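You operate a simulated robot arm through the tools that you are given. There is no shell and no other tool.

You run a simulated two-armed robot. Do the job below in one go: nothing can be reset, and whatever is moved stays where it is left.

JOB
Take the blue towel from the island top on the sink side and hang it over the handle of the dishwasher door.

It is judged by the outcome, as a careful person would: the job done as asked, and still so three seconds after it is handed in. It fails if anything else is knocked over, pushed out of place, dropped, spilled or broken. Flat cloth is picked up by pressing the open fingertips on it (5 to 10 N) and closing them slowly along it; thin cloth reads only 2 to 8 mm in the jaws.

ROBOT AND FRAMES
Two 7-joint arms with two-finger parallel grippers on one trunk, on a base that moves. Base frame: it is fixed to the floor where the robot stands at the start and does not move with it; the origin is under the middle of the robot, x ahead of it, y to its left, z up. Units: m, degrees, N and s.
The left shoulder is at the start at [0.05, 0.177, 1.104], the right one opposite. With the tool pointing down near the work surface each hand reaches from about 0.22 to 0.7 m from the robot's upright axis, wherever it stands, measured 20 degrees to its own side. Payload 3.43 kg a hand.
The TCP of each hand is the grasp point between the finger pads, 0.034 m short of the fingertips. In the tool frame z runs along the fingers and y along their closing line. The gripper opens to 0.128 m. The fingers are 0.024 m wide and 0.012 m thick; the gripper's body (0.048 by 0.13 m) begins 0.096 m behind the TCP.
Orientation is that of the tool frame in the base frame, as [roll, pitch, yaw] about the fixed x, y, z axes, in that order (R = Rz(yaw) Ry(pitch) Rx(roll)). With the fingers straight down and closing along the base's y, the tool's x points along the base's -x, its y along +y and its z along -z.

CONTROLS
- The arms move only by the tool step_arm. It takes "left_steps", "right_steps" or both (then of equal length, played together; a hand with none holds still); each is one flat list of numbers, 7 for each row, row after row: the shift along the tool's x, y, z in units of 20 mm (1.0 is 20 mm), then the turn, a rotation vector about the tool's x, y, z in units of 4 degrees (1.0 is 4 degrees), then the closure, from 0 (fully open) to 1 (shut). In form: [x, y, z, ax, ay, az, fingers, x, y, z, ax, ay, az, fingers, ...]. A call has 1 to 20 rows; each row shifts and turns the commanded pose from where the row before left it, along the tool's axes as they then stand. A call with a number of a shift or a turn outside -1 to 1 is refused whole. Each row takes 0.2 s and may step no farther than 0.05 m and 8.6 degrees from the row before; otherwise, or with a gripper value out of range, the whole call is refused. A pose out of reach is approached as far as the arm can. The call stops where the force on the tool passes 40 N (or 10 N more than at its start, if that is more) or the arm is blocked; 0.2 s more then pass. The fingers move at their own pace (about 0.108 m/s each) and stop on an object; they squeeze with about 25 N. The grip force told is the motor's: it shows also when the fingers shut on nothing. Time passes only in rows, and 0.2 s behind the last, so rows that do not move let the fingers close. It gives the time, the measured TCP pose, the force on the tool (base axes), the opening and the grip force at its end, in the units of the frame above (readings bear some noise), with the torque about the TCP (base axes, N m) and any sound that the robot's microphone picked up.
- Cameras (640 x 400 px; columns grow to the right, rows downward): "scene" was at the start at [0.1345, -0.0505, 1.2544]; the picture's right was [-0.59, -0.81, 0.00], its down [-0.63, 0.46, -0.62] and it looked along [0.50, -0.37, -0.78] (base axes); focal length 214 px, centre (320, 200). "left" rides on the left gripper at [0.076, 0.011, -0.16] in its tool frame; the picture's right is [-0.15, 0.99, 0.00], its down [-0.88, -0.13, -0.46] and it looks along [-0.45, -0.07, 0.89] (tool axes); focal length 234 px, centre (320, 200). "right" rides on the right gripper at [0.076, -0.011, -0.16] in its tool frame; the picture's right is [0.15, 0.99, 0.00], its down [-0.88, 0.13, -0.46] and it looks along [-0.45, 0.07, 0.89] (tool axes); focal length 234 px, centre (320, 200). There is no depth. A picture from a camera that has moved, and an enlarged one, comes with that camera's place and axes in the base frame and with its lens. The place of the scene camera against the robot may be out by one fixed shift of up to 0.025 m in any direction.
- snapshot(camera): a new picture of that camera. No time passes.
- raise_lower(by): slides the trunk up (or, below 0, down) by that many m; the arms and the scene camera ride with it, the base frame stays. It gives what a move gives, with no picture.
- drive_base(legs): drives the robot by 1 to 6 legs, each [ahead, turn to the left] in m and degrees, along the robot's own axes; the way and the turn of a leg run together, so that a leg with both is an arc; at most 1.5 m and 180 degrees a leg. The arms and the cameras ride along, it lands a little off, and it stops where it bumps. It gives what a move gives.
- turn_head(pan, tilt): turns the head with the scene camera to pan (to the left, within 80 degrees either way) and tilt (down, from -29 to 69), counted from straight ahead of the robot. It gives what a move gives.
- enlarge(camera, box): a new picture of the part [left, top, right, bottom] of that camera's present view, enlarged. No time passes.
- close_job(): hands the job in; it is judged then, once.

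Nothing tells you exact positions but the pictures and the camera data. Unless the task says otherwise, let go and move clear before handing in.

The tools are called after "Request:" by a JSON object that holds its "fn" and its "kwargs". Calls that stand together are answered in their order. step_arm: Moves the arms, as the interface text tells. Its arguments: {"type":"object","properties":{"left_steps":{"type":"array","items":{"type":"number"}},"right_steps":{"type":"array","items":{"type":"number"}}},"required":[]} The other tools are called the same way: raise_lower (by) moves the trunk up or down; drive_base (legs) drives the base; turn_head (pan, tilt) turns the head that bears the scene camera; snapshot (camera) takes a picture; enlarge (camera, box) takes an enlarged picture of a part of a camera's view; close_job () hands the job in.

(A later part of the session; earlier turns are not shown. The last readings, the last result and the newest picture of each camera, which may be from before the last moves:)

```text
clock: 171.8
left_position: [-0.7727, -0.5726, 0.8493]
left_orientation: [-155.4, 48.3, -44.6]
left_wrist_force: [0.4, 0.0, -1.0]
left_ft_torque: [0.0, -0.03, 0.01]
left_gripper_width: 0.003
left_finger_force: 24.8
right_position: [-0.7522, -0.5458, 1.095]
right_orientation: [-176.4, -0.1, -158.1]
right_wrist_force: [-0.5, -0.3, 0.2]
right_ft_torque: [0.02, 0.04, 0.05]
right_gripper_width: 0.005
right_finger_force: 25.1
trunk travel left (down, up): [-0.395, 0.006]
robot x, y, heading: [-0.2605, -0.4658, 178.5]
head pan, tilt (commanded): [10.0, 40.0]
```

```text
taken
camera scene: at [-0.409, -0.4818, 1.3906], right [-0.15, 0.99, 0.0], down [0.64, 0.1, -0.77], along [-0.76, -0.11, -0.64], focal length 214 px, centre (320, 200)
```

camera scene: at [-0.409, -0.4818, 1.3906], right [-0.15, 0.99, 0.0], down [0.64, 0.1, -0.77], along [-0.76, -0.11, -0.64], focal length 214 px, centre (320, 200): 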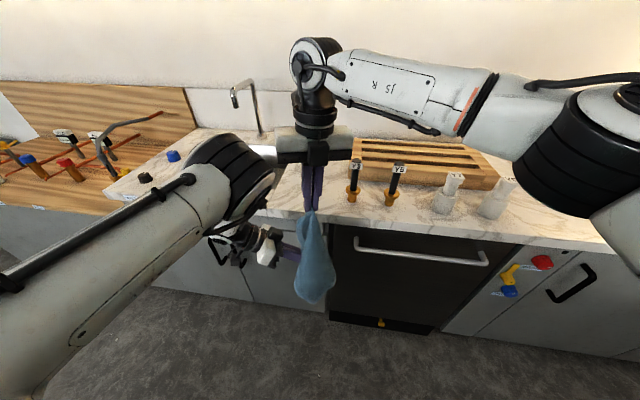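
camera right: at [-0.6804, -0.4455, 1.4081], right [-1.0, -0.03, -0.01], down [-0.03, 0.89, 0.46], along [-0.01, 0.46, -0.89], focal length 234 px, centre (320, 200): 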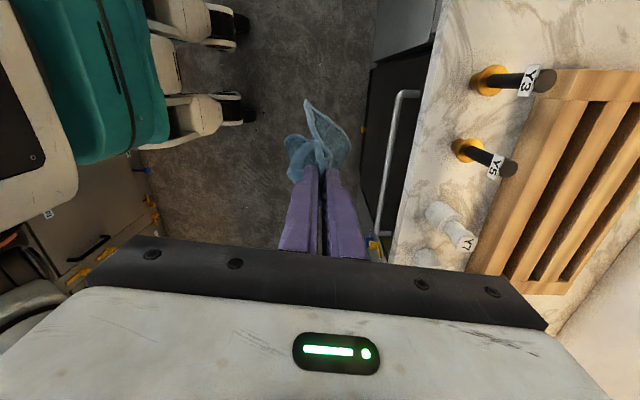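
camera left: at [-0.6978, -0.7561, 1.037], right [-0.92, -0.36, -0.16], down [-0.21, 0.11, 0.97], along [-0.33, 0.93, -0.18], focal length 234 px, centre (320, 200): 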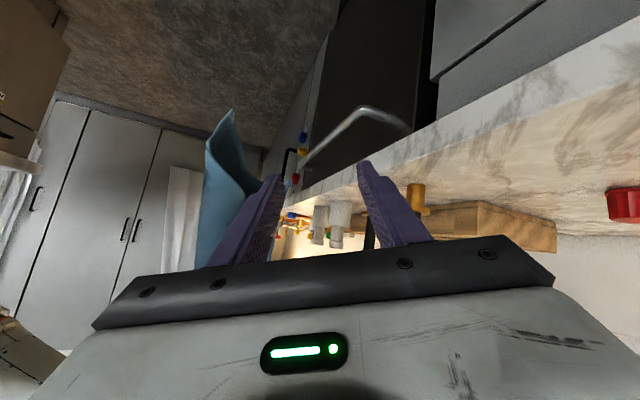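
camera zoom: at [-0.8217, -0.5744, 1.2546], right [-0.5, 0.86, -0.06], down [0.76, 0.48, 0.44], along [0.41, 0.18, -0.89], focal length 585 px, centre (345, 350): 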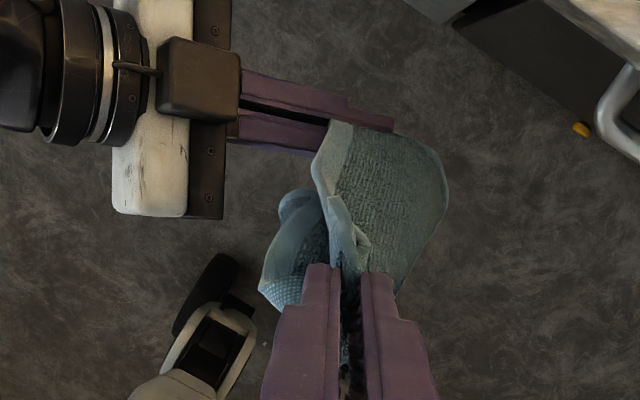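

The left hand reads 3 mm with the corner clipped, so the towel is held at both ends of its long edge. Next I raise the left hand level with the right and spread them to about 22 cm, keeping the edge slightly slack.

Request:
{"fn": "step_arm", "kwargs": {"left_steps": [-0.367, -0.139, -0.656, 0, 0, 0, 1, -0.367, -0.139, -0.656, 0, 0, 0, 1, -0.367, -0.139, -0.656, 0, 0, 0, 1, -0.367, -0.139, -0.656, 0, 0, 0, 1, -0.367, -0.139, -0.656, 0, 0, 0, 1, -0.238, -0.006, -0.891, 0, 0, 0, 1, -0.238, -0.006, -0.891, 0, 0, 0, 1, -0.238, -0.006, -0.891, 0, 0, 0, 1, -0.238, -0.006, -0.891, 0, 0, 0, 1, -0.238, -0.006, -0.891, 0, 0, 0, 1, -0.238, -0.006, -0.891, 0, 0, 0, 1, -0.238, -0.006, -0.891, 0, 0, 0, 1], "right_steps": [0, 0, 0, 0, 0, 0, 1, 0, 0, 0, 0, 0, 0, 1, 0, 0, 0, 0, 0, 0, 1, 0, 0, 0, 0, 0, 0, 1, 0, 0, 0, 0, 0, 0, 1, -0.103, 0.313, 0.107, 0, 0, 0, 1, -0.103, 0.313, 0.107, 0, 0, 0, 1, -0.103, 0.313, 0.107, 0, 0, 0, 1, -0.103, 0.313, 0.107, 0, 0, 0, 1, -0.103, 0.313, 0.107, 0, 0, 0, 1, -0.103, 0.313, 0.107, 0, 0, 0, 1, -0.103, 0.313, 0.107, 0, 0, 0, 1]}}

Request:
{"fn": "snapshot", "kwargs": {"camera": "scene"}}

Request:
{"fn": "snapshot", "kwargs": {"camera": "left"}}

Request:
{"fn": "snapshot", "kwargs": {"camera": "right"}}

```text
clock: 174.4
left_position: [-0.7566, -0.6818, 1.0211]
left_orientation: [-155.4, 48.2, -44.7]
left_wrist_force: [0.2, 1.1, 0.2]
left_ft_torque: [-0.04, -0.02, 0.0]
left_gripper_width: 0.0032
left_finger_force: 24.7
right_position: [-0.754, -0.5005, 1.079]
right_orientation: [-176.3, -0.3, -158.3]
right_wrist_force: [-0.5, -1.8, 0.1]
right_ft_torque: [-0.01, 0.02, 0.09]
right_gripper_width: 0.005
right_finger_force: 25.0
trunk travel left (down, up): [-0.395, 0.006]
robot x, y, heading: [-0.2598, -0.4631, 178.7]
head pan, tilt (commanded): [10.0, 40.0]
```

```text
taken
camera scene: at [-0.4089, -0.4817, 1.3907], right [-0.15, 0.99, 0.0], down [0.64, 0.1, -0.77], along [-0.76, -0.11, -0.64], focal length 214 px, centre (320, 200)
```

scene: 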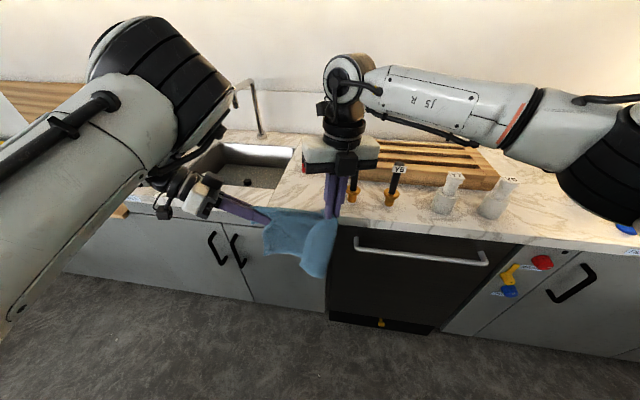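

```text
taken
camera left: at [-0.6993, -0.8464, 1.0578], right [-0.92, -0.36, -0.17], down [-0.22, 0.12, 0.97], along [-0.33, 0.93, -0.18], focal length 234 px, centre (320, 200)
```

left: 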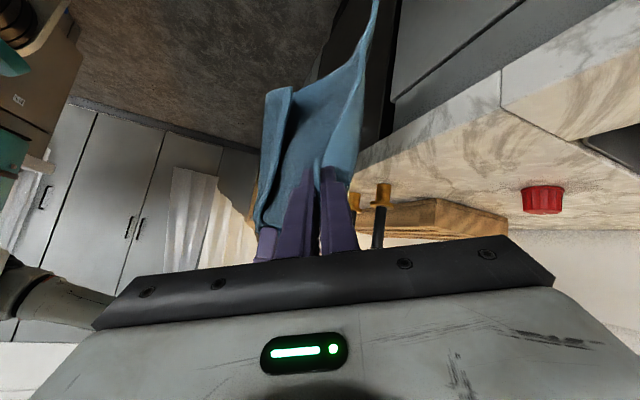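

```text
taken
camera right: at [-0.8246, -0.5281, 1.2375], right [-0.5, 0.86, -0.06], down [0.76, 0.48, 0.44], along [0.41, 0.17, -0.89], focal length 234 px, centre (320, 200)
```

right: 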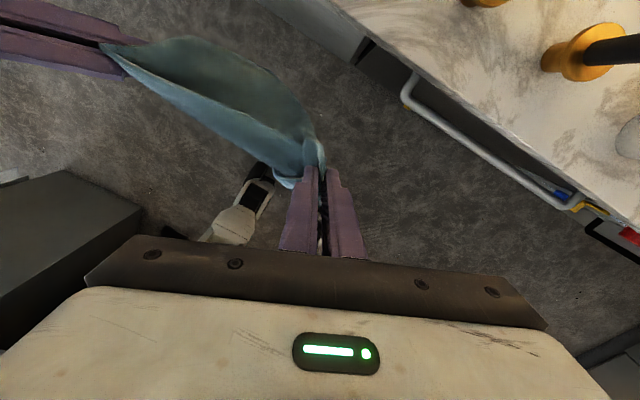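

The towel is now spread between the two hands. I will level and widen the hold to about 22 cm and then turn the left hand to relax the twist near its clip.

Request:
{"fn": "step_arm", "kwargs": {"left_steps": [-0.345, -0.037, -0.662, 0, 0, 0, 1, -0.345, -0.037, -0.662, 0, 0, 0, 1, -0.345, -0.037, -0.662, 0, 0, 0, 1, 0, 0, 0, -0.353, 0.646, 0.148, 1, 0, 0, 0, -0.353, 0.646, 0.148, 1, 0, 0, 0, -0.353, 0.646, 0.148, 1, 0, 0, 0, -0.353, 0.646, 0.148, 1, 0, 0, 0, -0.353, 0.646, 0.148, 1, 0, 0, 0, -0.353, 0.646, 0.148, 1, 0, 0, 0, -0.353, 0.646, 0.148, 1, 0, 0, 0, -0.353, 0.646, 0.148, 1, 0, 0, 0, 0, 0, 0, 1], "right_steps": [-0.155, 0.387, 0.333, 0, 0, 0, 1, -0.155, 0.387, 0.333, 0, 0, 0, 1, -0.155, 0.387, 0.333, 0, 0, 0, 1, 0, 0, 0, 0, 0, 0, 1, 0, 0, 0, 0, 0, 0, 1, 0, 0, 0, 0, 0, 0, 1, 0, 0, 0, 0, 0, 0, 1, 0, 0, 0, 0, 0, 0, 1, 0, 0, 0, 0, 0, 0, 1, 0, 0, 0, 0, 0, 0, 1, 0, 0, 0, 0, 0, 0, 1, 0, 0, 0, 0, 0, 0, 1]}}

Request:
{"fn": "snapshot", "kwargs": {"camera": "scene"}}

Request:
{"fn": "snapshot", "kwargs": {"camera": "left"}}

Request:
{"fn": "snapshot", "kwargs": {"camera": "right"}}

```text
clock: 177.2
left_position: [-0.7404, -0.7169, 1.0257]
left_orientation: [-168.5, 29.0, -51.0]
left_wrist_force: [0.1, 12.7, -1.5]
left_ft_torque: [0.01, 0.0, -0.15]
left_gripper_width: 0.003
left_finger_force: 24.9
right_position: [-0.7531, -0.4804, 1.0576]
right_orientation: [-175.7, -0.6, -157.8]
right_wrist_force: [-0.4, -13.8, 0.2]
right_ft_torque: [-0.51, 0.03, -0.02]
right_gripper_width: 0.005
right_finger_force: 24.7
trunk travel left (down, up): [-0.395, 0.006]
robot x, y, heading: [-0.2565, -0.4651, 178.7]
head pan, tilt (commanded): [10.0, 40.0]
stopped in row 12 (left hand): the arm was blocked; the commanded pose is now the measured one
```

```text
taken
camera scene: at [-0.409, -0.4821, 1.3906], right [-0.15, 0.99, 0.0], down [0.64, 0.1, -0.77], along [-0.76, -0.11, -0.64], focal length 214 px, centre (320, 200)
```

scene: 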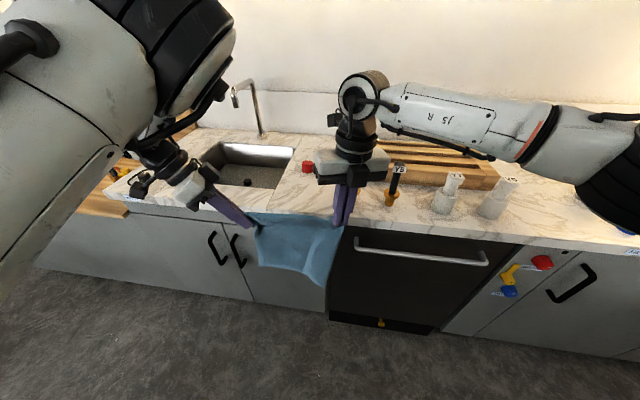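

```text
taken
camera left: at [-0.6853, -0.8547, 1.1235], right [-0.89, -0.44, -0.1], down [-0.31, 0.45, 0.84], along [-0.32, 0.78, -0.53], focal length 234 px, centre (320, 200)
```

left: 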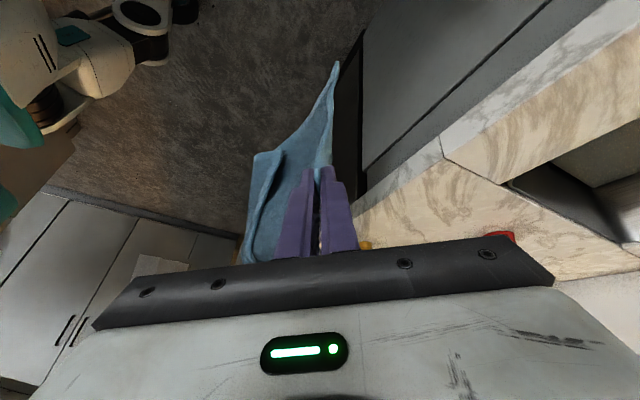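

```text
taken
camera right: at [-0.8227, -0.5069, 1.2178], right [-0.51, 0.86, -0.07], down [0.76, 0.49, 0.43], along [0.41, 0.16, -0.9], focal length 234 px, centre (320, 200)
```

right: 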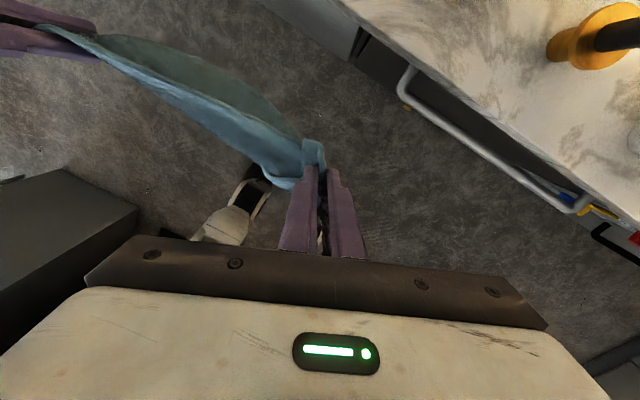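

The edge is now taut at 24 cm with about 13 N of pull, so I will bring the left hand back 2 cm and up level to relax it.

Request:
{"fn": "step_arm", "kwargs": {"left_steps": [-0.497, -0.19, -0.248, 0, 0, 0, 1, -0.497, -0.19, -0.248, 0, 0, 0, 1, -0.497, -0.19, -0.248, 0, 0, 0, 1, 0, 0, 0, 0, 0, 0, 1]}}

Request:
{"fn": "enlarge", "kwargs": {"camera": "scene", "box": [200, 160, 400, 310]}}

Request:
{"fn": "snapshot", "kwargs": {"camera": "right"}}

Request:
{"fn": "snapshot", "kwargs": {"camera": "left"}}

```text
clock: 178.2
left_position: [-0.739, -0.716, 1.0394]
left_orientation: [-165.7, 28.8, -46.6]
left_wrist_force: [-0.8, 18.9, -2.6]
left_ft_torque: [-0.02, -0.01, -0.21]
left_gripper_width: 0.0035
left_finger_force: 25.0
right_position: [-0.7552, -0.4769, 1.057]
right_orientation: [-175.8, -0.8, -158.2]
right_wrist_force: [-0.2, -18.7, 1.1]
right_ft_torque: [-0.73, 0.04, -0.05]
right_gripper_width: 0.0054
right_finger_force: 25.1
trunk travel left (down, up): [-0.395, 0.006]
robot x, y, heading: [-0.2593, -0.4612, 178.4]
head pan, tilt (commanded): [10.0, 40.0]
```

```text
2.67 times, centred on (300, 235) of scene
camera zoom: at [-0.409, -0.4818, 1.3907], right [-0.15, 0.99, 0.0], down [0.64, 0.1, -0.77], along [-0.76, -0.11, -0.64], focal length 572 px, centre (373, 107)
```

zoom: 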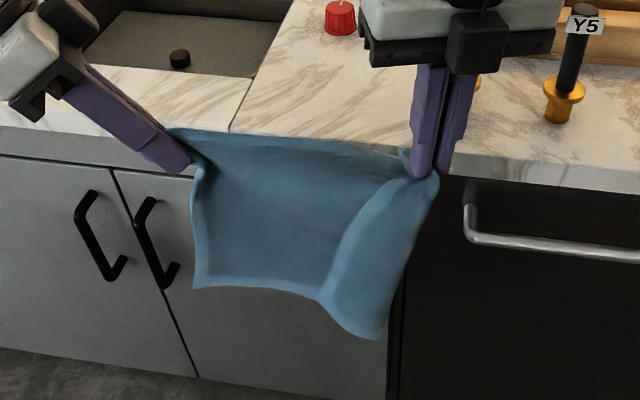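

```text
taken
camera right: at [-0.8241, -0.5048, 1.2172], right [-0.5, 0.86, -0.07], down [0.76, 0.48, 0.43], along [0.41, 0.17, -0.9], focal length 234 px, centre (320, 200)
```

right: 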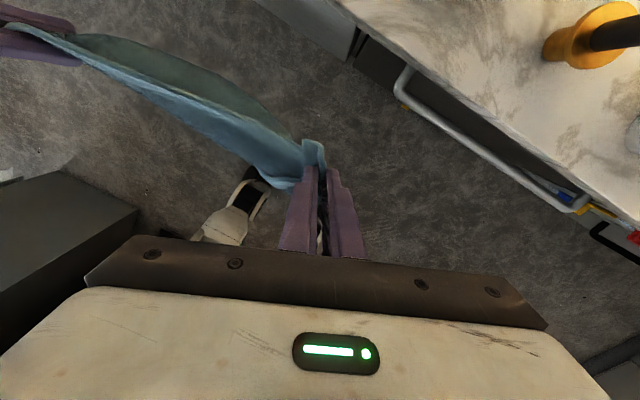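

```text
taken
camera left: at [-0.6796, -0.8534, 1.136], right [-0.87, -0.48, -0.14], down [-0.36, 0.4, 0.84], along [-0.34, 0.78, -0.52], focal length 234 px, centre (320, 200)
```

left: 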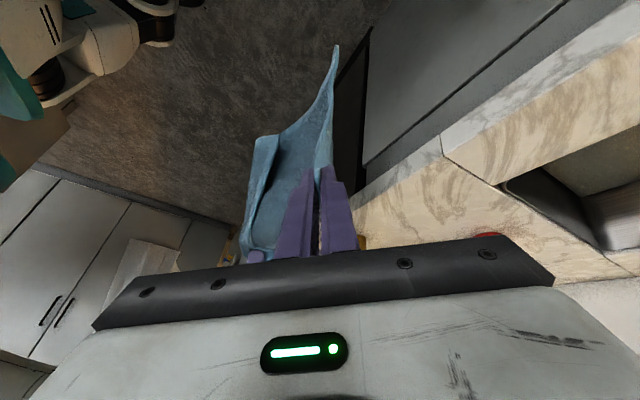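

The towel now hangs as a nearly flat sheet between the hands, but the edge is still taut. I will move the right hand 2 cm toward the left to relax it.

Request:
{"fn": "step_arm", "kwargs": {"right_steps": [0.2, -0.5, 0, 0, 0, 0, 1, 0.2, -0.5, 0, 0, 0, 0, 1, 0, 0, 0, 0, 0, 0, 1]}}

```text
clock: 179.0
left_position: [-0.7412, -0.717, 1.044]
left_orientation: [-166.3, 29.1, -46.8]
left_wrist_force: [0.2, 1.0, -0.3]
left_ft_torque: [-0.01, 0.01, -0.05]
left_gripper_width: 0.0033
left_finger_force: 24.6
right_position: [-0.7552, -0.495, 1.0576]
right_orientation: [-176.2, -0.5, -158.3]
right_wrist_force: [-0.1, -1.7, -0.3]
right_ft_torque: [-0.04, 0.0, 0.05]
right_gripper_width: 0.0049
right_finger_force: 25.1
trunk travel left (down, up): [-0.395, 0.006]
robot x, y, heading: [-0.2553, -0.4664, 178.7]
head pan, tilt (commanded): [10.0, 40.0]
```

The tension is down to about 1 N. Now I back off 0.1 m, turn right to run along the aisle, drive 0.37 m and turn back to face the dishwasher.

Request:
{"fn": "drive_base", "kwargs": {"legs": [[-0.1, 0], [0, -88.7]]}}

Request:
{"fn": "snapshot", "kwargs": {"camera": "scene"}}

```text
clock: 183.9
left_position: [-0.4273, 0.0099, 1.0526]
left_orientation: [-167.0, 30.2, -135.1]
left_wrist_force: [0.9, 0.4, 0.4]
left_ft_torque: [0.0, 0.03, 0.05]
left_gripper_width: 0.0028
left_finger_force: 25.0
right_position: [-0.2088, 0.0275, 1.0582]
right_orientation: [-176.1, -0.5, 113.8]
right_wrist_force: [-1.0, -0.2, 0.1]
right_ft_torque: [0.03, 0.1, 0.08]
right_gripper_width: 0.0047
right_finger_force: 25.4
trunk travel left (down, up): [-0.395, 0.006]
robot x, y, heading: [-0.1597, -0.469, 90.4]
head pan, tilt (commanded): [10.0, 40.0]
```

```text
taken
camera scene: at [-0.1712, -0.3198, 1.3906], right [0.98, 0.18, 0.0], down [0.12, -0.63, -0.77], along [-0.14, 0.75, -0.64], focal length 214 px, centre (320, 200)
```

scene: 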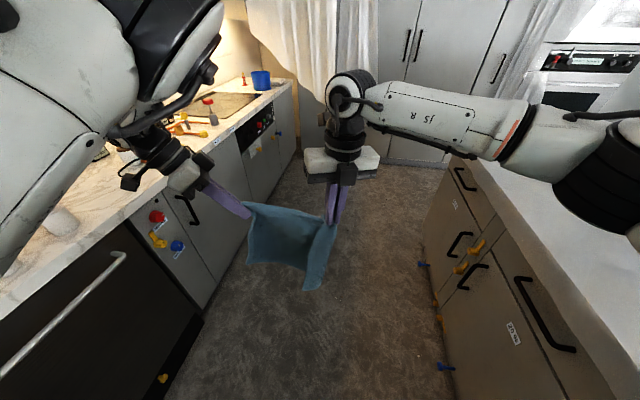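

The towel is still held flat and the way is clear. I go ahead 0.37 m and turn left to face the dishwasher.

Request:
{"fn": "drive_base", "kwargs": {"legs": [[0.371, 0], [0, 89.6]]}}

Request:
{"fn": "turn_head", "kwargs": {"pan": 15, "tilt": 40}}

Request:
{"fn": "snapshot", "kwargs": {"camera": "scene"}}

Request:
{"fn": "snapshot", "kwargs": {"camera": "left"}}

Request:
{"fn": "snapshot", "kwargs": {"camera": "right"}}

```text
clock: 190.2
left_position: [-0.6349, -0.3682, 1.0512]
left_orientation: [-166.9, 30.3, -43.7]
left_wrist_force: [-0.1, 0.5, -1.3]
left_ft_torque: [0.01, 0.02, -0.04]
left_gripper_width: 0.0031
left_finger_force: 24.9
right_position: [-0.6567, -0.1488, 1.0585]
right_orientation: [-176.1, -0.5, -155.1]
right_wrist_force: [0.0, -0.8, -0.4]
right_ft_torque: [-0.04, -0.01, -0.06]
right_gripper_width: 0.0045
right_finger_force: 25.1
trunk travel left (down, up): [-0.395, 0.006]
robot x, y, heading: [-0.162, -0.092, -178.5]
head pan, tilt (commanded): [10.0, 40.0]
```

```text
clock: 190.8
left_position: [-0.6349, -0.367, 1.0509]
left_orientation: [-166.8, 30.3, -43.7]
left_wrist_force: [-0.2, 0.1, -0.5]
left_ft_torque: [-0.01, 0.0, -0.05]
left_gripper_width: 0.003
left_finger_force: 25.5
right_position: [-0.6573, -0.1484, 1.0577]
right_orientation: [-175.9, -0.6, -155.1]
right_wrist_force: [0.0, -0.7, 0.1]
right_ft_torque: [-0.07, -0.03, -0.11]
right_gripper_width: 0.0049
right_finger_force: 25.4
trunk travel left (down, up): [-0.395, 0.006]
robot x, y, heading: [-0.167, -0.0869, -178.5]
head pan, tilt (commanded): [15.0, 40.0]
```

```text
taken
camera scene: at [-0.3107, -0.1216, 1.3906], right [-0.28, 0.96, 0.0], down [0.62, 0.18, -0.77], along [-0.73, -0.22, -0.64], focal length 214 px, centre (320, 200)
```

scene: 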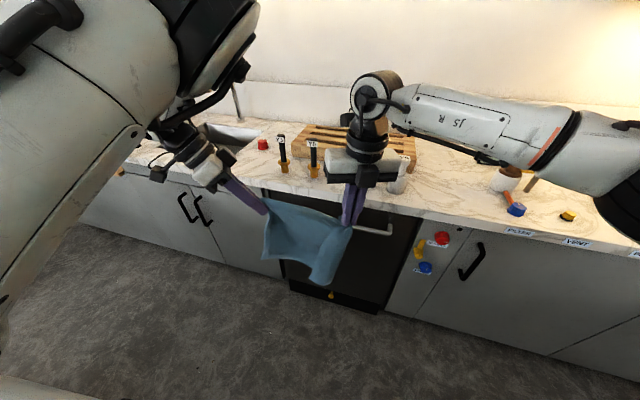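

```text
taken
camera left: at [-0.5645, -0.5018, 1.1452], right [-0.84, -0.53, -0.12], down [-0.36, 0.38, 0.85], along [-0.41, 0.76, -0.51], focal length 234 px, centre (320, 200)
```

left: 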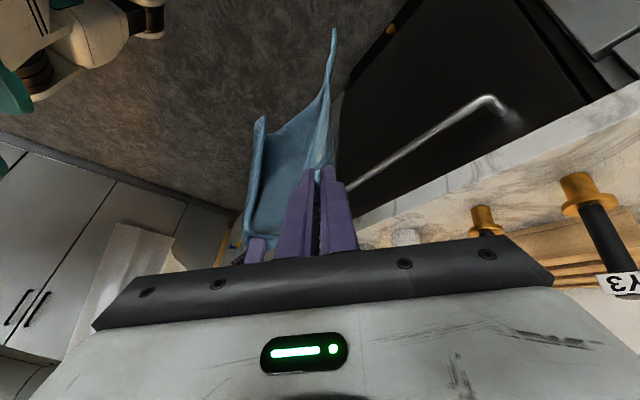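

```text
taken
camera right: at [-0.7248, -0.1793, 1.2181], right [-0.55, 0.83, -0.07], down [0.74, 0.52, 0.44], along [0.4, 0.19, -0.9], focal length 234 px, centre (320, 200)
```

right: 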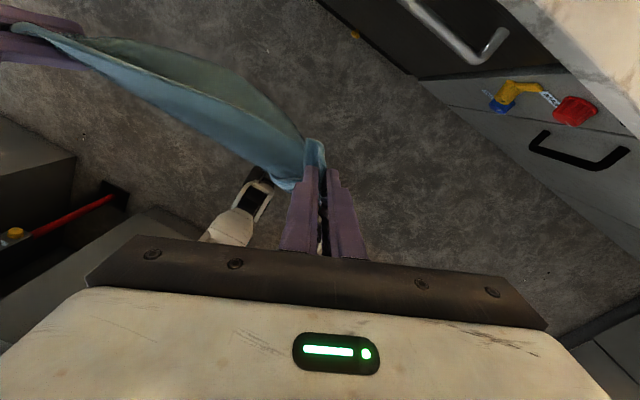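

The towel is centred in front of the bar, at y ≈ -0.26. A flap at the right end folds toward me by about 6 cm, so I will turn the right hand 25° to bring that flap into the plane, and square up the base heading.

Request:
{"fn": "step_arm", "kwargs": {"right_steps": [0, 0, 0, 0, 0, 0.9, 1, 0, 0, 0, 0, 0, 0.9, 1, 0, 0, 0, 0, 0, 0.9, 1, 0, 0, 0, 0, 0, 0.9, 1, 0, 0, 0, 0, 0, 0.9, 1, 0, 0, 0, 0, 0, 0.9, 1, 0, 0, 0, 0, 0, 0.9, 1, 0, 0, 0, 0, 0, 0, 1]}}

Request:
{"fn": "drive_base", "kwargs": {"legs": [[0, -1.5]]}}

Request:
{"fn": "enlarge", "kwargs": {"camera": "scene", "box": [220, 120, 440, 300]}}

Request:
{"fn": "enlarge", "kwargs": {"camera": "left", "box": [200, 0, 520, 260]}}

Request:
{"fn": "snapshot", "kwargs": {"camera": "right"}}

```text
clock: 192.6
left_position: [-0.6349, -0.3675, 1.0505]
left_orientation: [-166.8, 30.1, -43.7]
left_wrist_force: [-0.3, 1.3, 0.5]
left_ft_torque: [-0.01, -0.04, -0.06]
left_gripper_width: 0.0032
left_finger_force: 24.9
right_position: [-0.6571, -0.1482, 1.0572]
right_orientation: [-176.3, 1.2, 179.6]
right_wrist_force: [0.4, -1.2, -0.1]
right_ft_torque: [-0.06, -0.01, 0.1]
right_gripper_width: 0.0046
right_finger_force: 24.7
trunk travel left (down, up): [-0.395, 0.006]
robot x, y, heading: [-0.1628, -0.0905, -178.5]
head pan, tilt (commanded): [15.0, 40.0]
```

```text
clock: 193.4
left_position: [-0.6424, -0.354, 1.0516]
left_orientation: [-166.8, 30.3, -45.2]
left_wrist_force: [-0.3, 1.0, -1.1]
left_ft_torque: [0.01, 0.01, -0.06]
left_gripper_width: 0.0031
left_finger_force: 24.6
right_position: [-0.6584, -0.1347, 1.0579]
right_orientation: [-176.2, 1.1, 178.1]
right_wrist_force: [0.3, -0.7, -0.2]
right_ft_torque: [-0.07, 0.05, 0.13]
right_gripper_width: 0.0046
right_finger_force: 25.2
trunk travel left (down, up): [-0.395, 0.006]
robot x, y, heading: [-0.165, -0.0903, -180.0]
head pan, tilt (commanded): [15.0, 40.0]
```

```text
2.22 times, centred on (330, 210) of scene
camera zoom: at [-0.3114, -0.1174, 1.3906], right [-0.26, 0.97, 0.0], down [0.62, 0.17, -0.77], along [-0.74, -0.2, -0.64], focal length 477 px, centre (298, 178)
```

zoom: 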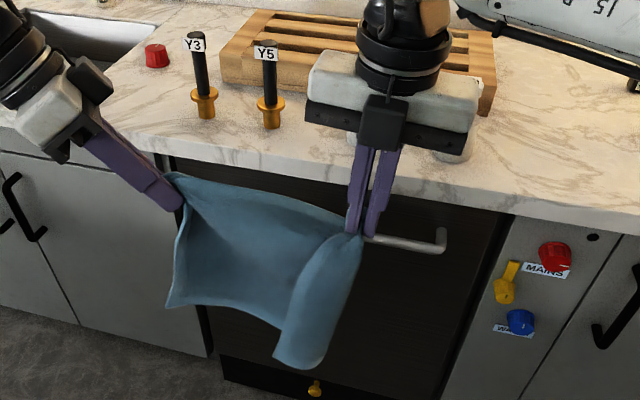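

```text
1.54 times, centred on (360, 130) of left
camera zoom: at [-0.5753, -0.4908, 1.1455], right [-0.85, -0.51, -0.12], down [-0.35, 0.39, 0.85], along [-0.39, 0.77, -0.51], focal length 360 px, centre (258, 308)
```

zoom: 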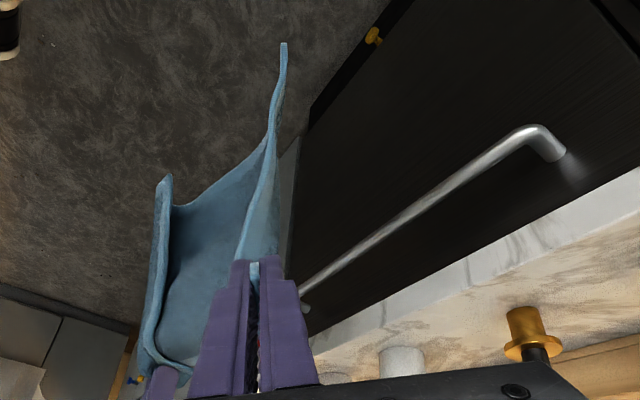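

```text
taken
camera right: at [-0.7381, -0.1328, 1.2156], right [-0.11, 0.99, -0.07], down [0.88, 0.13, 0.46], along [0.47, -0.01, -0.88], focal length 234 px, centre (320, 200)
```

right: 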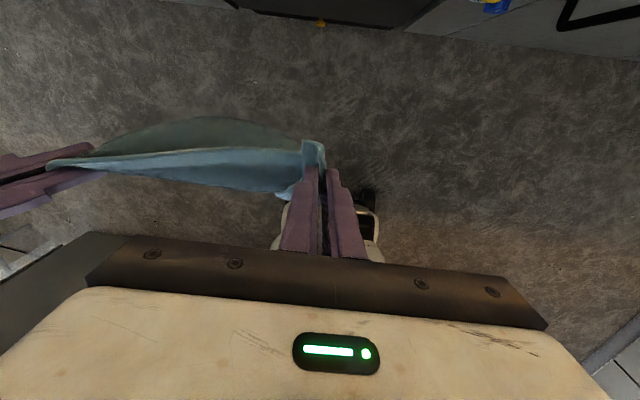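

Request:
{"fn": "step_arm", "kwargs": {"right_steps": [0, 0, 0, 0, 0, -1, 1, 0, 0, 0, 0, 0, -1, 1, 0, 0, 0, 0, 0, -1, 1, 0, 0, 0, 0, 0, -1, 1, 0, 0, 0, 0, 0, -1, 1, 0, 0, 0, 0, 0, -1, 1, 0, 0, 0, 0, 0, -1, 1, 0, 0, 0, 0, 0, -1, 1, 0, 0, 0, 0, 0, -1, 1, 0, 0, 0, 0, 0, -1, 1, 0, 0, 0, 0, 0, -1, 1, 0, 0, 0, 0, 0, -1, 1, 0, 0, 0, 0, 0, -1, 1, 0, 0, 0, 0, 0, -1, 1, 0, 0, 0, 0, 0, -1, 1, 0, 0, 0, 0, 0, -1, 1, 0, 0, 0, 0, 0, -1, 1]}}

Request:
{"fn": "enlarge", "kwargs": {"camera": "scene", "box": [220, 120, 440, 300]}}

Request:
{"fn": "enlarge", "kwargs": {"camera": "left", "box": [200, 0, 520, 260]}}

Request:
{"fn": "snapshot", "kwargs": {"camera": "right"}}

```text
clock: 197.0
left_position: [-0.641, -0.3548, 1.0513]
left_orientation: [-166.8, 30.3, -45.2]
left_wrist_force: [-0.5, 3.1, 0.1]
left_ft_torque: [0.01, 0.03, -0.09]
left_gripper_width: 0.0032
left_finger_force: 24.6
right_position: [-0.6589, -0.1351, 1.0579]
right_orientation: [-177.5, -3.1, -113.9]
right_wrist_force: [-0.6, -4.3, 0.0]
right_ft_torque: [-0.1, -0.02, -0.16]
right_gripper_width: 0.0045
right_finger_force: 25.0
trunk travel left (down, up): [-0.395, 0.006]
robot x, y, heading: [-0.1629, -0.0912, -180.0]
head pan, tilt (commanded): [15.0, 40.0]
```

```text
2.22 times, centred on (330, 210) of scene
camera zoom: at [-0.3113, -0.1177, 1.3906], right [-0.26, 0.97, 0.0], down [0.62, 0.17, -0.77], along [-0.74, -0.2, -0.64], focal length 477 px, centre (298, 178)
```

zoom: 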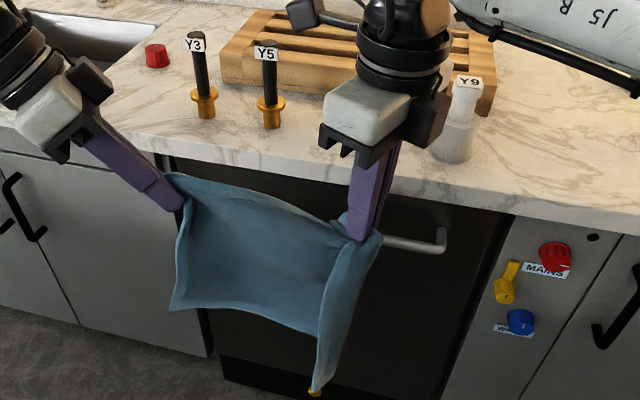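

```text
1.54 times, centred on (360, 130) of left
camera zoom: at [-0.5752, -0.491, 1.1453], right [-0.85, -0.51, -0.12], down [-0.35, 0.39, 0.85], along [-0.39, 0.77, -0.51], focal length 360 px, centre (258, 308)
```

zoom: 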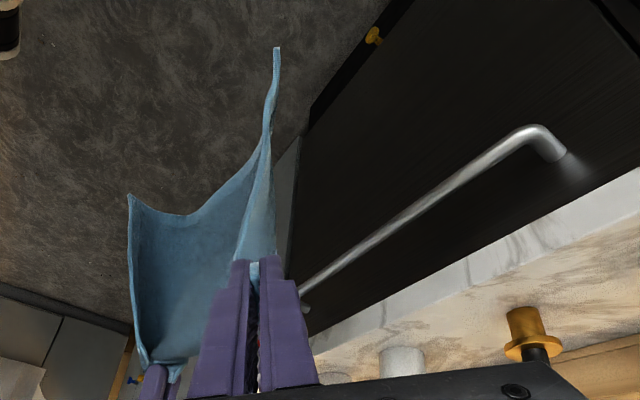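

```text
taken
camera right: at [-0.6821, -0.198, 1.2209], right [-0.96, 0.26, -0.04], down [0.23, 0.89, 0.4], along [0.14, 0.38, -0.92], focal length 234 px, centre (320, 200)
```

right: 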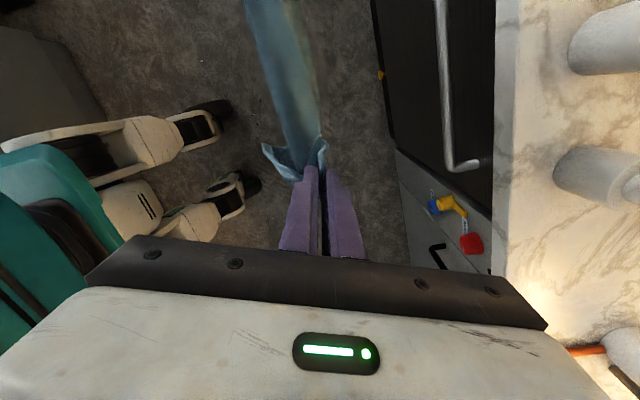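

Turning this way swings the flap outward as hoped. I will turn on by about 60° more to bring it further into line.

Request:
{"fn": "step_arm", "kwargs": {"right_steps": [0, 0, 0, 0, 0, -1, 1, 0, 0, 0, 0, 0, -1, 1, 0, 0, 0, 0, 0, -1, 1, 0, 0, 0, 0, 0, -1, 1, 0, 0, 0, 0, 0, -1, 1, 0, 0, 0, 0, 0, -1, 1, 0, 0, 0, 0, 0, -1, 1, 0, 0, 0, 0, 0, -1, 1, 0, 0, 0, 0, 0, -1, 1, 0, 0, 0, 0, 0, -1, 1, 0, 0, 0, 0, 0, -1, 1, 0, 0, 0, 0, 0, -1, 1, 0, 0, 0, 0, 0, -1, 1, 0, 0, 0, 0, 0, -1, 1, 0, 0, 0, 0, 0, -1, 1]}}

Request:
{"fn": "enlarge", "kwargs": {"camera": "scene", "box": [220, 120, 440, 300]}}

Request:
{"fn": "enlarge", "kwargs": {"camera": "left", "box": [200, 0, 520, 260]}}

Request:
{"fn": "snapshot", "kwargs": {"camera": "right"}}

```text
clock: 200.2
left_position: [-0.6421, -0.3554, 1.052]
left_orientation: [-166.7, 30.3, -45.2]
left_wrist_force: [0.0, 5.4, -1.2]
left_ft_torque: [-0.03, 0.02, -0.12]
left_gripper_width: 0.0031
left_finger_force: 25.1
right_position: [-0.6579, -0.1343, 1.0587]
right_orientation: [178.6, -3.7, -53.8]
right_wrist_force: [0.0, -4.8, 1.2]
right_ft_torque: [-0.24, -0.01, -0.15]
right_gripper_width: 0.0048
right_finger_force: 24.8
trunk travel left (down, up): [-0.395, 0.006]
robot x, y, heading: [-0.1621, -0.091, -179.8]
head pan, tilt (commanded): [15.0, 40.0]
```

```text
2.22 times, centred on (330, 210) of scene
camera zoom: at [-0.3113, -0.1177, 1.3906], right [-0.26, 0.97, 0.0], down [0.62, 0.17, -0.77], along [-0.74, -0.2, -0.64], focal length 477 px, centre (298, 178)
```

zoom: 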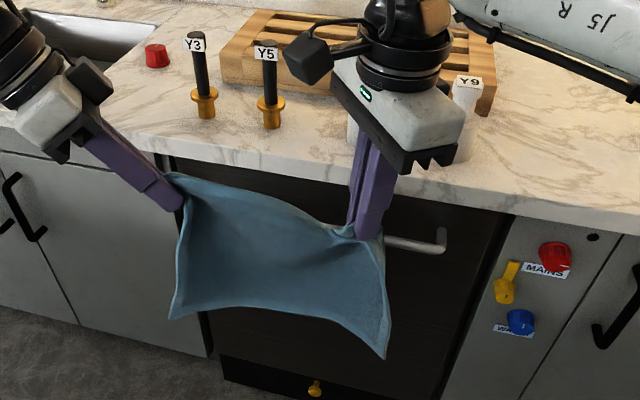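

```text
1.54 times, centred on (360, 130) of left
camera zoom: at [-0.5752, -0.4911, 1.1453], right [-0.85, -0.51, -0.12], down [-0.35, 0.39, 0.85], along [-0.39, 0.77, -0.51], focal length 360 px, centre (258, 308)
```

zoom: 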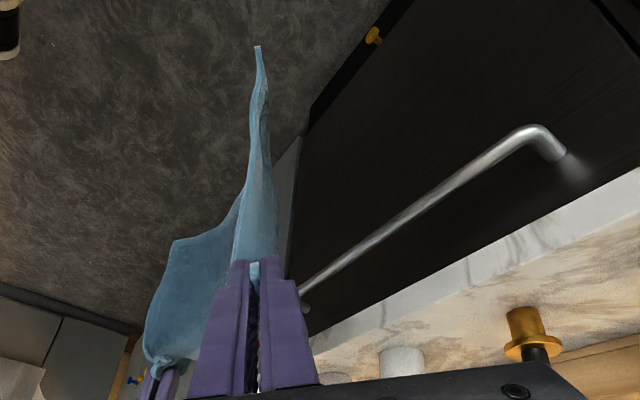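

```text
taken
camera right: at [-0.6078, -0.1783, 1.2213], right [-0.71, -0.7, 0.03], down [-0.63, 0.66, 0.4], along [-0.3, 0.26, -0.92], focal length 234 px, centre (320, 200)
```

right: 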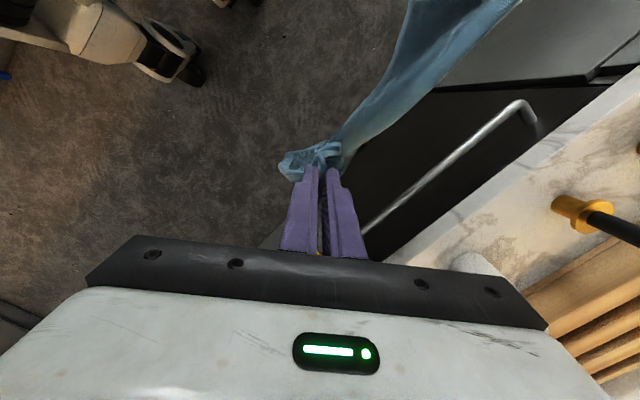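

The sheet is now completely flat between the hands. Its bottom leans 2–3 cm toward me, so I will tilt both hands so the lower edge leans toward the door, and raise the right hand slightly to level the bottom edge.

Request:
{"fn": "step_arm", "kwargs": {"left_steps": [0, 0, 0, -0.575, -0.572, 0.475, 1, 0, 0, 0, -0.575, -0.572, 0.475, 1, 0, 0, 0, -0.575, -0.572, 0.475, 1, 0, 0, 0, -0.575, -0.572, 0.475, 1, 0, 0, 0, -0.575, -0.572, 0.475, 1, 0, 0, 0, 0, 0, 0, 1], "right_steps": [0, 0, -0.2, -0.757, -0.553, 0, 1, 0, 0, -0.2, -0.757, -0.553, 0, 1, 0, 0, -0.2, -0.757, -0.553, 0, 1, 0, 0, -0.2, -0.757, -0.553, 0, 1, 0, 0, -0.2, -0.757, -0.553, 0, 1, 0, 0, 0, 0, 0, 0, 1]}}

Request:
{"fn": "enlarge", "kwargs": {"camera": "scene", "box": [220, 120, 440, 300]}}

Request:
{"fn": "enlarge", "kwargs": {"camera": "left", "box": [200, 0, 520, 260]}}

Request:
{"fn": "snapshot", "kwargs": {"camera": "right"}}

```text
clock: 201.6
left_position: [-0.6399, -0.3609, 1.0481]
left_orientation: [176.4, 43.0, -53.9]
left_wrist_force: [-0.5, 4.1, -0.4]
left_ft_torque: [0.02, -0.05, -0.03]
left_gripper_width: 0.003
left_finger_force: 25.1
right_position: [-0.6564, -0.134, 1.0786]
right_orientation: [163.3, 7.2, -55.6]
right_wrist_force: [0.6, -4.0, 0.7]
right_ft_torque: [-0.1, -0.06, 0.06]
right_gripper_width: 0.0048
right_finger_force: 24.7
trunk travel left (down, up): [-0.395, 0.006]
robot x, y, heading: [-0.1636, -0.0937, -179.7]
head pan, tilt (commanded): [15.0, 40.0]
```

```text
2.22 times, centred on (330, 210) of scene
camera zoom: at [-0.3115, -0.1177, 1.3906], right [-0.26, 0.97, 0.0], down [0.62, 0.17, -0.77], along [-0.74, -0.2, -0.64], focal length 477 px, centre (298, 178)
```

zoom: 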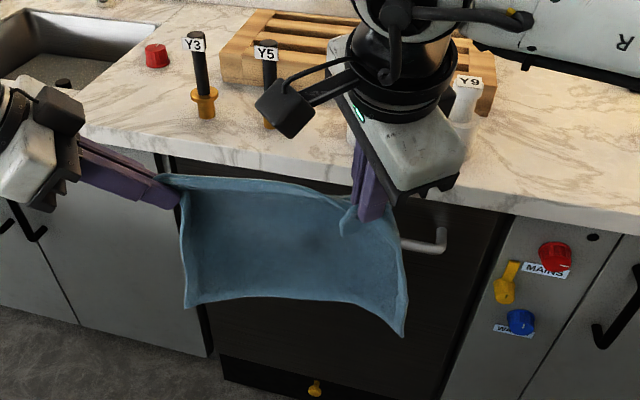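

```text
1.54 times, centred on (360, 130) of left
camera zoom: at [-0.544, -0.4967, 1.1134], right [-0.83, -0.53, 0.14], down [-0.07, 0.37, 0.93], along [-0.55, 0.76, -0.34], focal length 360 px, centre (258, 308)
```

zoom: 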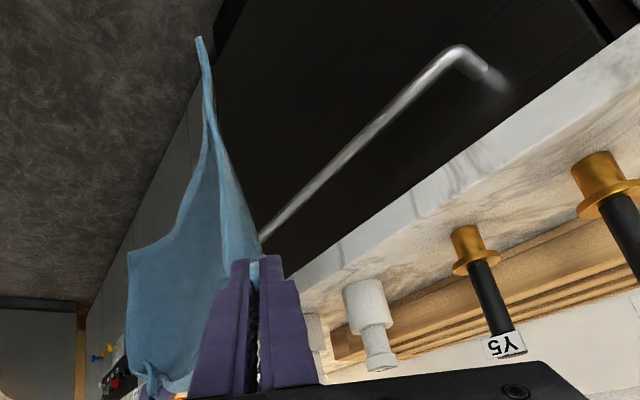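

```text
taken
camera right: at [-0.5566, -0.1784, 1.2166], right [-0.68, -0.68, 0.26], down [-0.46, 0.68, 0.58], along [-0.58, 0.27, -0.77], focal length 234 px, centre (320, 200)
```

right: 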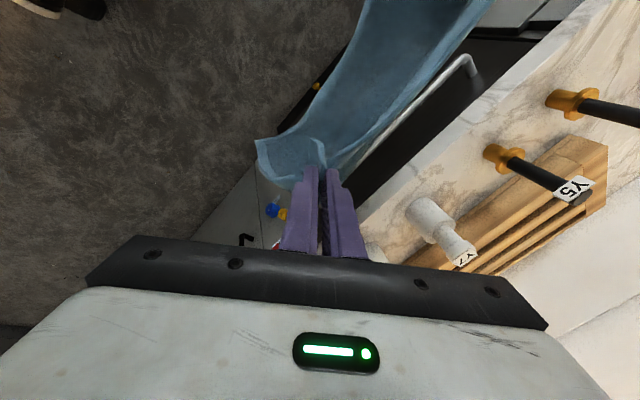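

Both hands tilted well and the sheet now hangs almost vertical. I will tilt another 11° so the lower edge leans toward the door.

Request:
{"fn": "step_arm", "kwargs": {"left_steps": [0, 0, 0, -0.575, -0.572, 0.475, 1, 0, 0, 0, -0.575, -0.572, 0.475, 1, 0, 0, 0, -0.575, -0.572, 0.475, 1, 0, 0, 0, 0, 0, 0, 1], "right_steps": [0, 0, 0, -0.757, -0.553, 0, 1, 0, 0, 0, -0.757, -0.553, 0, 1, 0, 0, 0, -0.757, -0.553, 0, 1, 0, 0, 0, 0, 0, 0, 1]}}

Request:
{"fn": "snapshot", "kwargs": {"camera": "left"}}

Request:
{"fn": "snapshot", "kwargs": {"camera": "right"}}

Request:
{"fn": "snapshot", "kwargs": {"camera": "scene"}}

```text
clock: 202.6
left_position: [-0.6418, -0.3584, 1.0542]
left_orientation: [161.3, 48.6, -65.3]
left_wrist_force: [0.1, 2.9, -0.3]
left_ft_torque: [0.02, -0.07, -0.03]
left_gripper_width: 0.003
left_finger_force: 25.2
right_position: [-0.6562, -0.1335, 1.0773]
right_orientation: [153.8, 13.4, -58.1]
right_wrist_force: [0.5, -1.7, -0.4]
right_ft_torque: [-0.03, -0.06, 0.09]
right_gripper_width: 0.0046
right_finger_force: 25.1
trunk travel left (down, up): [-0.395, 0.006]
robot x, y, heading: [-0.1648, -0.0896, -180.2]
head pan, tilt (commanded): [15.0, 40.0]
```

```text
taken
camera left: at [-0.536, -0.4931, 1.0986], right [-0.79, -0.52, 0.32], down [0.12, 0.38, 0.92], along [-0.6, 0.77, -0.23], focal length 234 px, centre (320, 200)
```

left: 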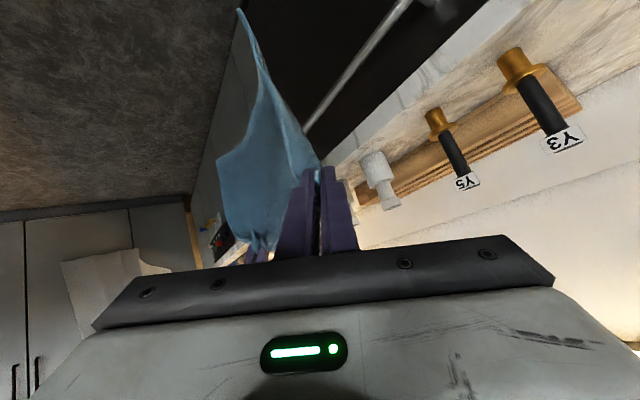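

```text
taken
camera right: at [-0.5323, -0.1801, 1.1943], right [-0.62, -0.68, 0.39], down [-0.32, 0.68, 0.66], along [-0.71, 0.28, -0.64], focal length 234 px, centre (320, 200)
```

right: 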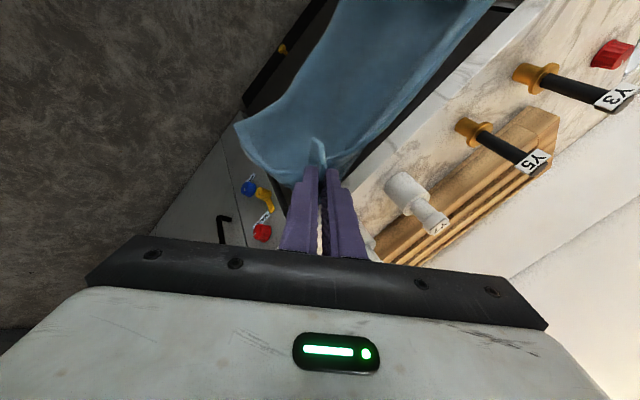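

```text
taken
camera scene: at [-0.3114, -0.1177, 1.3906], right [-0.26, 0.97, 0.0], down [0.62, 0.17, -0.77], along [-0.74, -0.2, -0.64], focal length 214 px, centre (320, 200)
```

scene: 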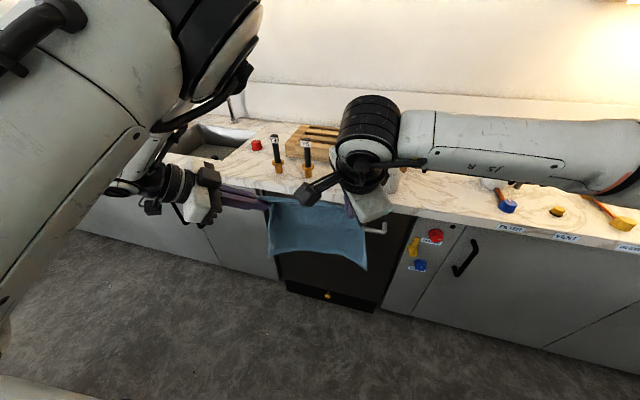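

The edge is relaxed and the lower edge leans slightly inward on the right. I will bring the left hand 2 cm forward to square the sheet to the bar, then drive ahead 0.15 m.

Request:
{"fn": "step_arm", "kwargs": {"left_steps": [-0.14, 0.378, 0.295, 0, 0, 0, 1, -0.14, 0.378, 0.295, 0, 0, 0, 1, 0, 0, 0, 0, 0, 0, 1]}}

Request:
{"fn": "drive_base", "kwargs": {"legs": [[0.14, 0]]}}

Request:
{"fn": "snapshot", "kwargs": {"camera": "left"}}

Request:
{"fn": "snapshot", "kwargs": {"camera": "right"}}

Request:
{"fn": "snapshot", "kwargs": {"camera": "scene"}}

```text
clock: 203.4
left_position: [-0.6616, -0.3596, 1.0506]
left_orientation: [161.6, 48.4, -64.9]
left_wrist_force: [-0.8, 1.0, -0.5]
left_ft_torque: [0.01, -0.05, -0.07]
left_gripper_width: 0.0033
left_finger_force: 25.3
right_position: [-0.6558, -0.1338, 1.0786]
right_orientation: [153.8, 13.3, -58.1]
right_wrist_force: [0.4, -1.7, -1.4]
right_ft_torque: [-0.06, -0.05, 0.03]
right_gripper_width: 0.0047
right_finger_force: 25.2
trunk travel left (down, up): [-0.395, 0.006]
robot x, y, heading: [-0.1627, -0.089, -179.8]
head pan, tilt (commanded): [15.0, 40.0]
```

```text
clock: 204.7
left_position: [-0.8018, -0.3584, 1.0505]
left_orientation: [161.8, 48.3, -64.7]
left_wrist_force: [0.0, 1.6, -0.4]
left_ft_torque: [0.03, -0.06, -0.06]
left_gripper_width: 0.0031
left_finger_force: 25.5
right_position: [-0.7976, -0.1332, 1.078]
right_orientation: [153.9, 13.2, -57.9]
right_wrist_force: [0.0, -1.5, -0.4]
right_ft_torque: [0.0, -0.07, 0.02]
right_gripper_width: 0.0044
right_finger_force: 25.3
trunk travel left (down, up): [-0.395, 0.006]
robot x, y, heading: [-0.3038, -0.091, 180.0]
head pan, tilt (commanded): [15.0, 40.0]
```

```text
taken
camera left: at [-0.6958, -0.494, 1.0965], right [-0.79, -0.52, 0.32], down [0.12, 0.38, 0.92], along [-0.6, 0.76, -0.24], focal length 234 px, centre (320, 200)
```

left: 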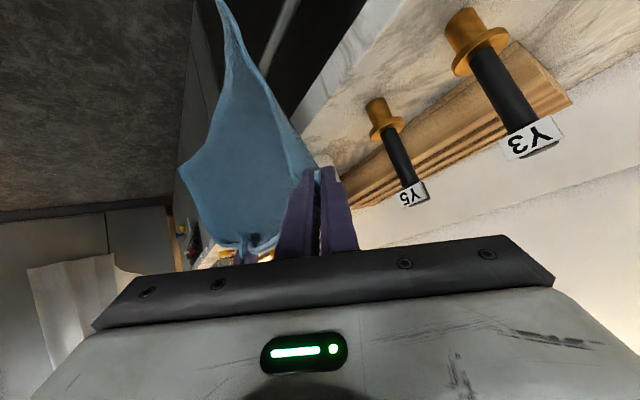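

```text
taken
camera right: at [-0.6735, -0.1801, 1.1941], right [-0.62, -0.68, 0.39], down [-0.33, 0.68, 0.66], along [-0.71, 0.28, -0.65], focal length 234 px, centre (320, 200)
```

right: 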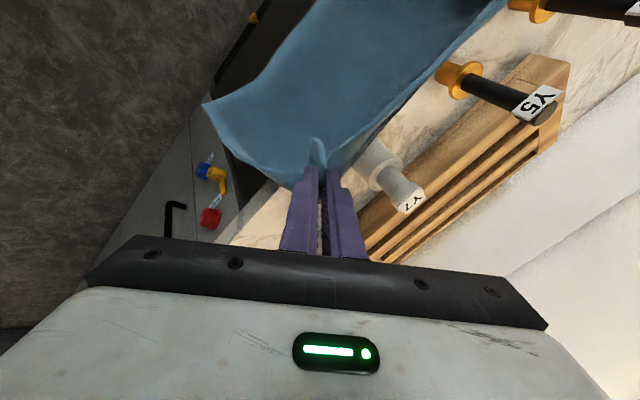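

```text
taken
camera scene: at [-0.4529, -0.1176, 1.3905], right [-0.26, 0.97, 0.0], down [0.62, 0.17, -0.77], along [-0.74, -0.2, -0.64], focal length 214 px, centre (320, 200)
```

scene: 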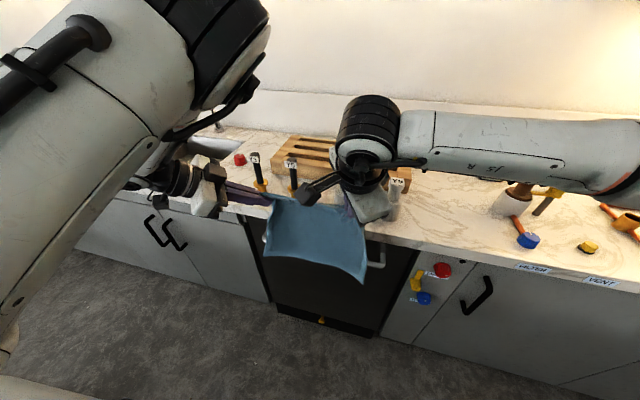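

The left edge of the sheet curls toward me because the left clip is angled about 39° off the bar. I will turn the left hand 30° about the vertical to square it.

Request:
{"fn": "step_arm", "kwargs": {"left_steps": [0, 0, 0, 0.943, -0.267, 0.785, 1, 0, 0, 0, 0.943, -0.267, 0.785, 1, 0, 0, 0, 0.943, -0.267, 0.785, 1, 0, 0, 0, 0.943, -0.267, 0.785, 1, 0, 0, 0, 0.943, -0.267, 0.785, 1, 0, 0, 0, 0.943, -0.267, 0.785, 1, 0, 0, 0, 0, 0, 0, 1]}}

Request:
{"fn": "snapshot", "kwargs": {"camera": "left"}}

Request:
{"fn": "snapshot", "kwargs": {"camera": "right"}}

Request:
{"fn": "enlarge", "kwargs": {"camera": "scene", "box": [200, 140, 420, 310]}}

```text
clock: 206.3
left_position: [-0.8014, -0.359, 1.0509]
left_orientation: [161.9, 48.5, -94.9]
left_wrist_force: [-0.3, 0.8, -0.8]
left_ft_torque: [0.0, 0.04, 0.06]
left_gripper_width: 0.0032
left_finger_force: 25.1
right_position: [-0.7956, -0.1328, 1.0787]
right_orientation: [153.8, 13.2, -58.0]
right_wrist_force: [0.7, -1.0, 0.1]
right_ft_torque: [0.01, -0.08, 0.0]
right_gripper_width: 0.0048
right_finger_force: 24.8
trunk travel left (down, up): [-0.395, 0.006]
robot x, y, heading: [-0.3022, -0.0912, 180.3]
head pan, tilt (commanded): [15.0, 40.0]
```

```text
taken
camera left: at [-0.7765, -0.5288, 1.0966], right [-0.95, -0.05, 0.31], down [0.29, 0.26, 0.92], along [-0.13, 0.96, -0.24], focal length 234 px, centre (320, 200)
```

left: 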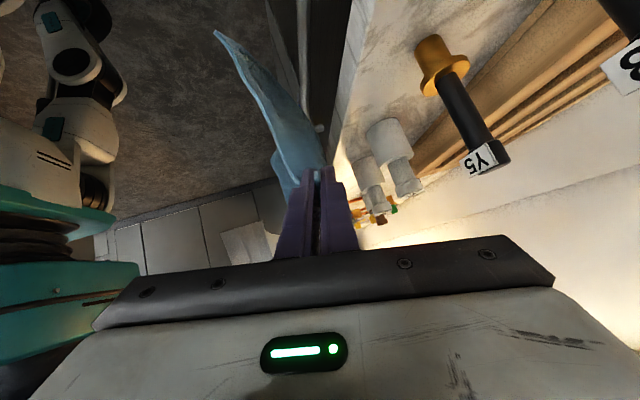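

```text
taken
camera right: at [-0.6726, -0.18, 1.1945], right [-0.62, -0.68, 0.39], down [-0.33, 0.68, 0.66], along [-0.71, 0.28, -0.64], focal length 234 px, centre (320, 200)
```

right: 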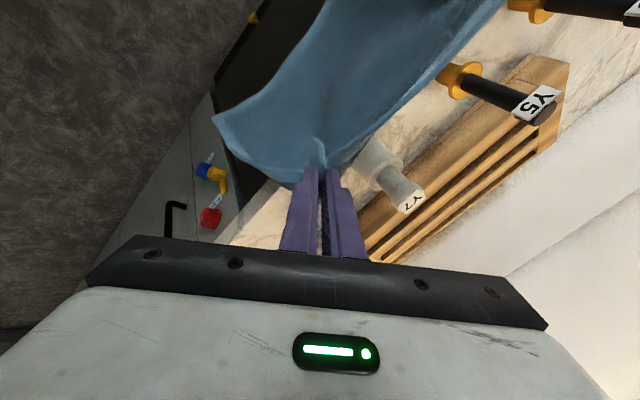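

```text
2.35 times, centred on (310, 225) of scene
camera zoom: at [-0.4518, -0.1176, 1.3907], right [-0.26, 0.97, 0.0], down [0.62, 0.17, -0.77], along [-0.74, -0.2, -0.64], focal length 505 px, centre (344, 141)
```

zoom: 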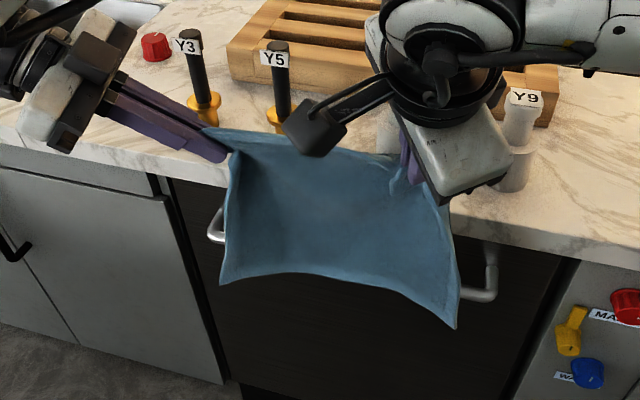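

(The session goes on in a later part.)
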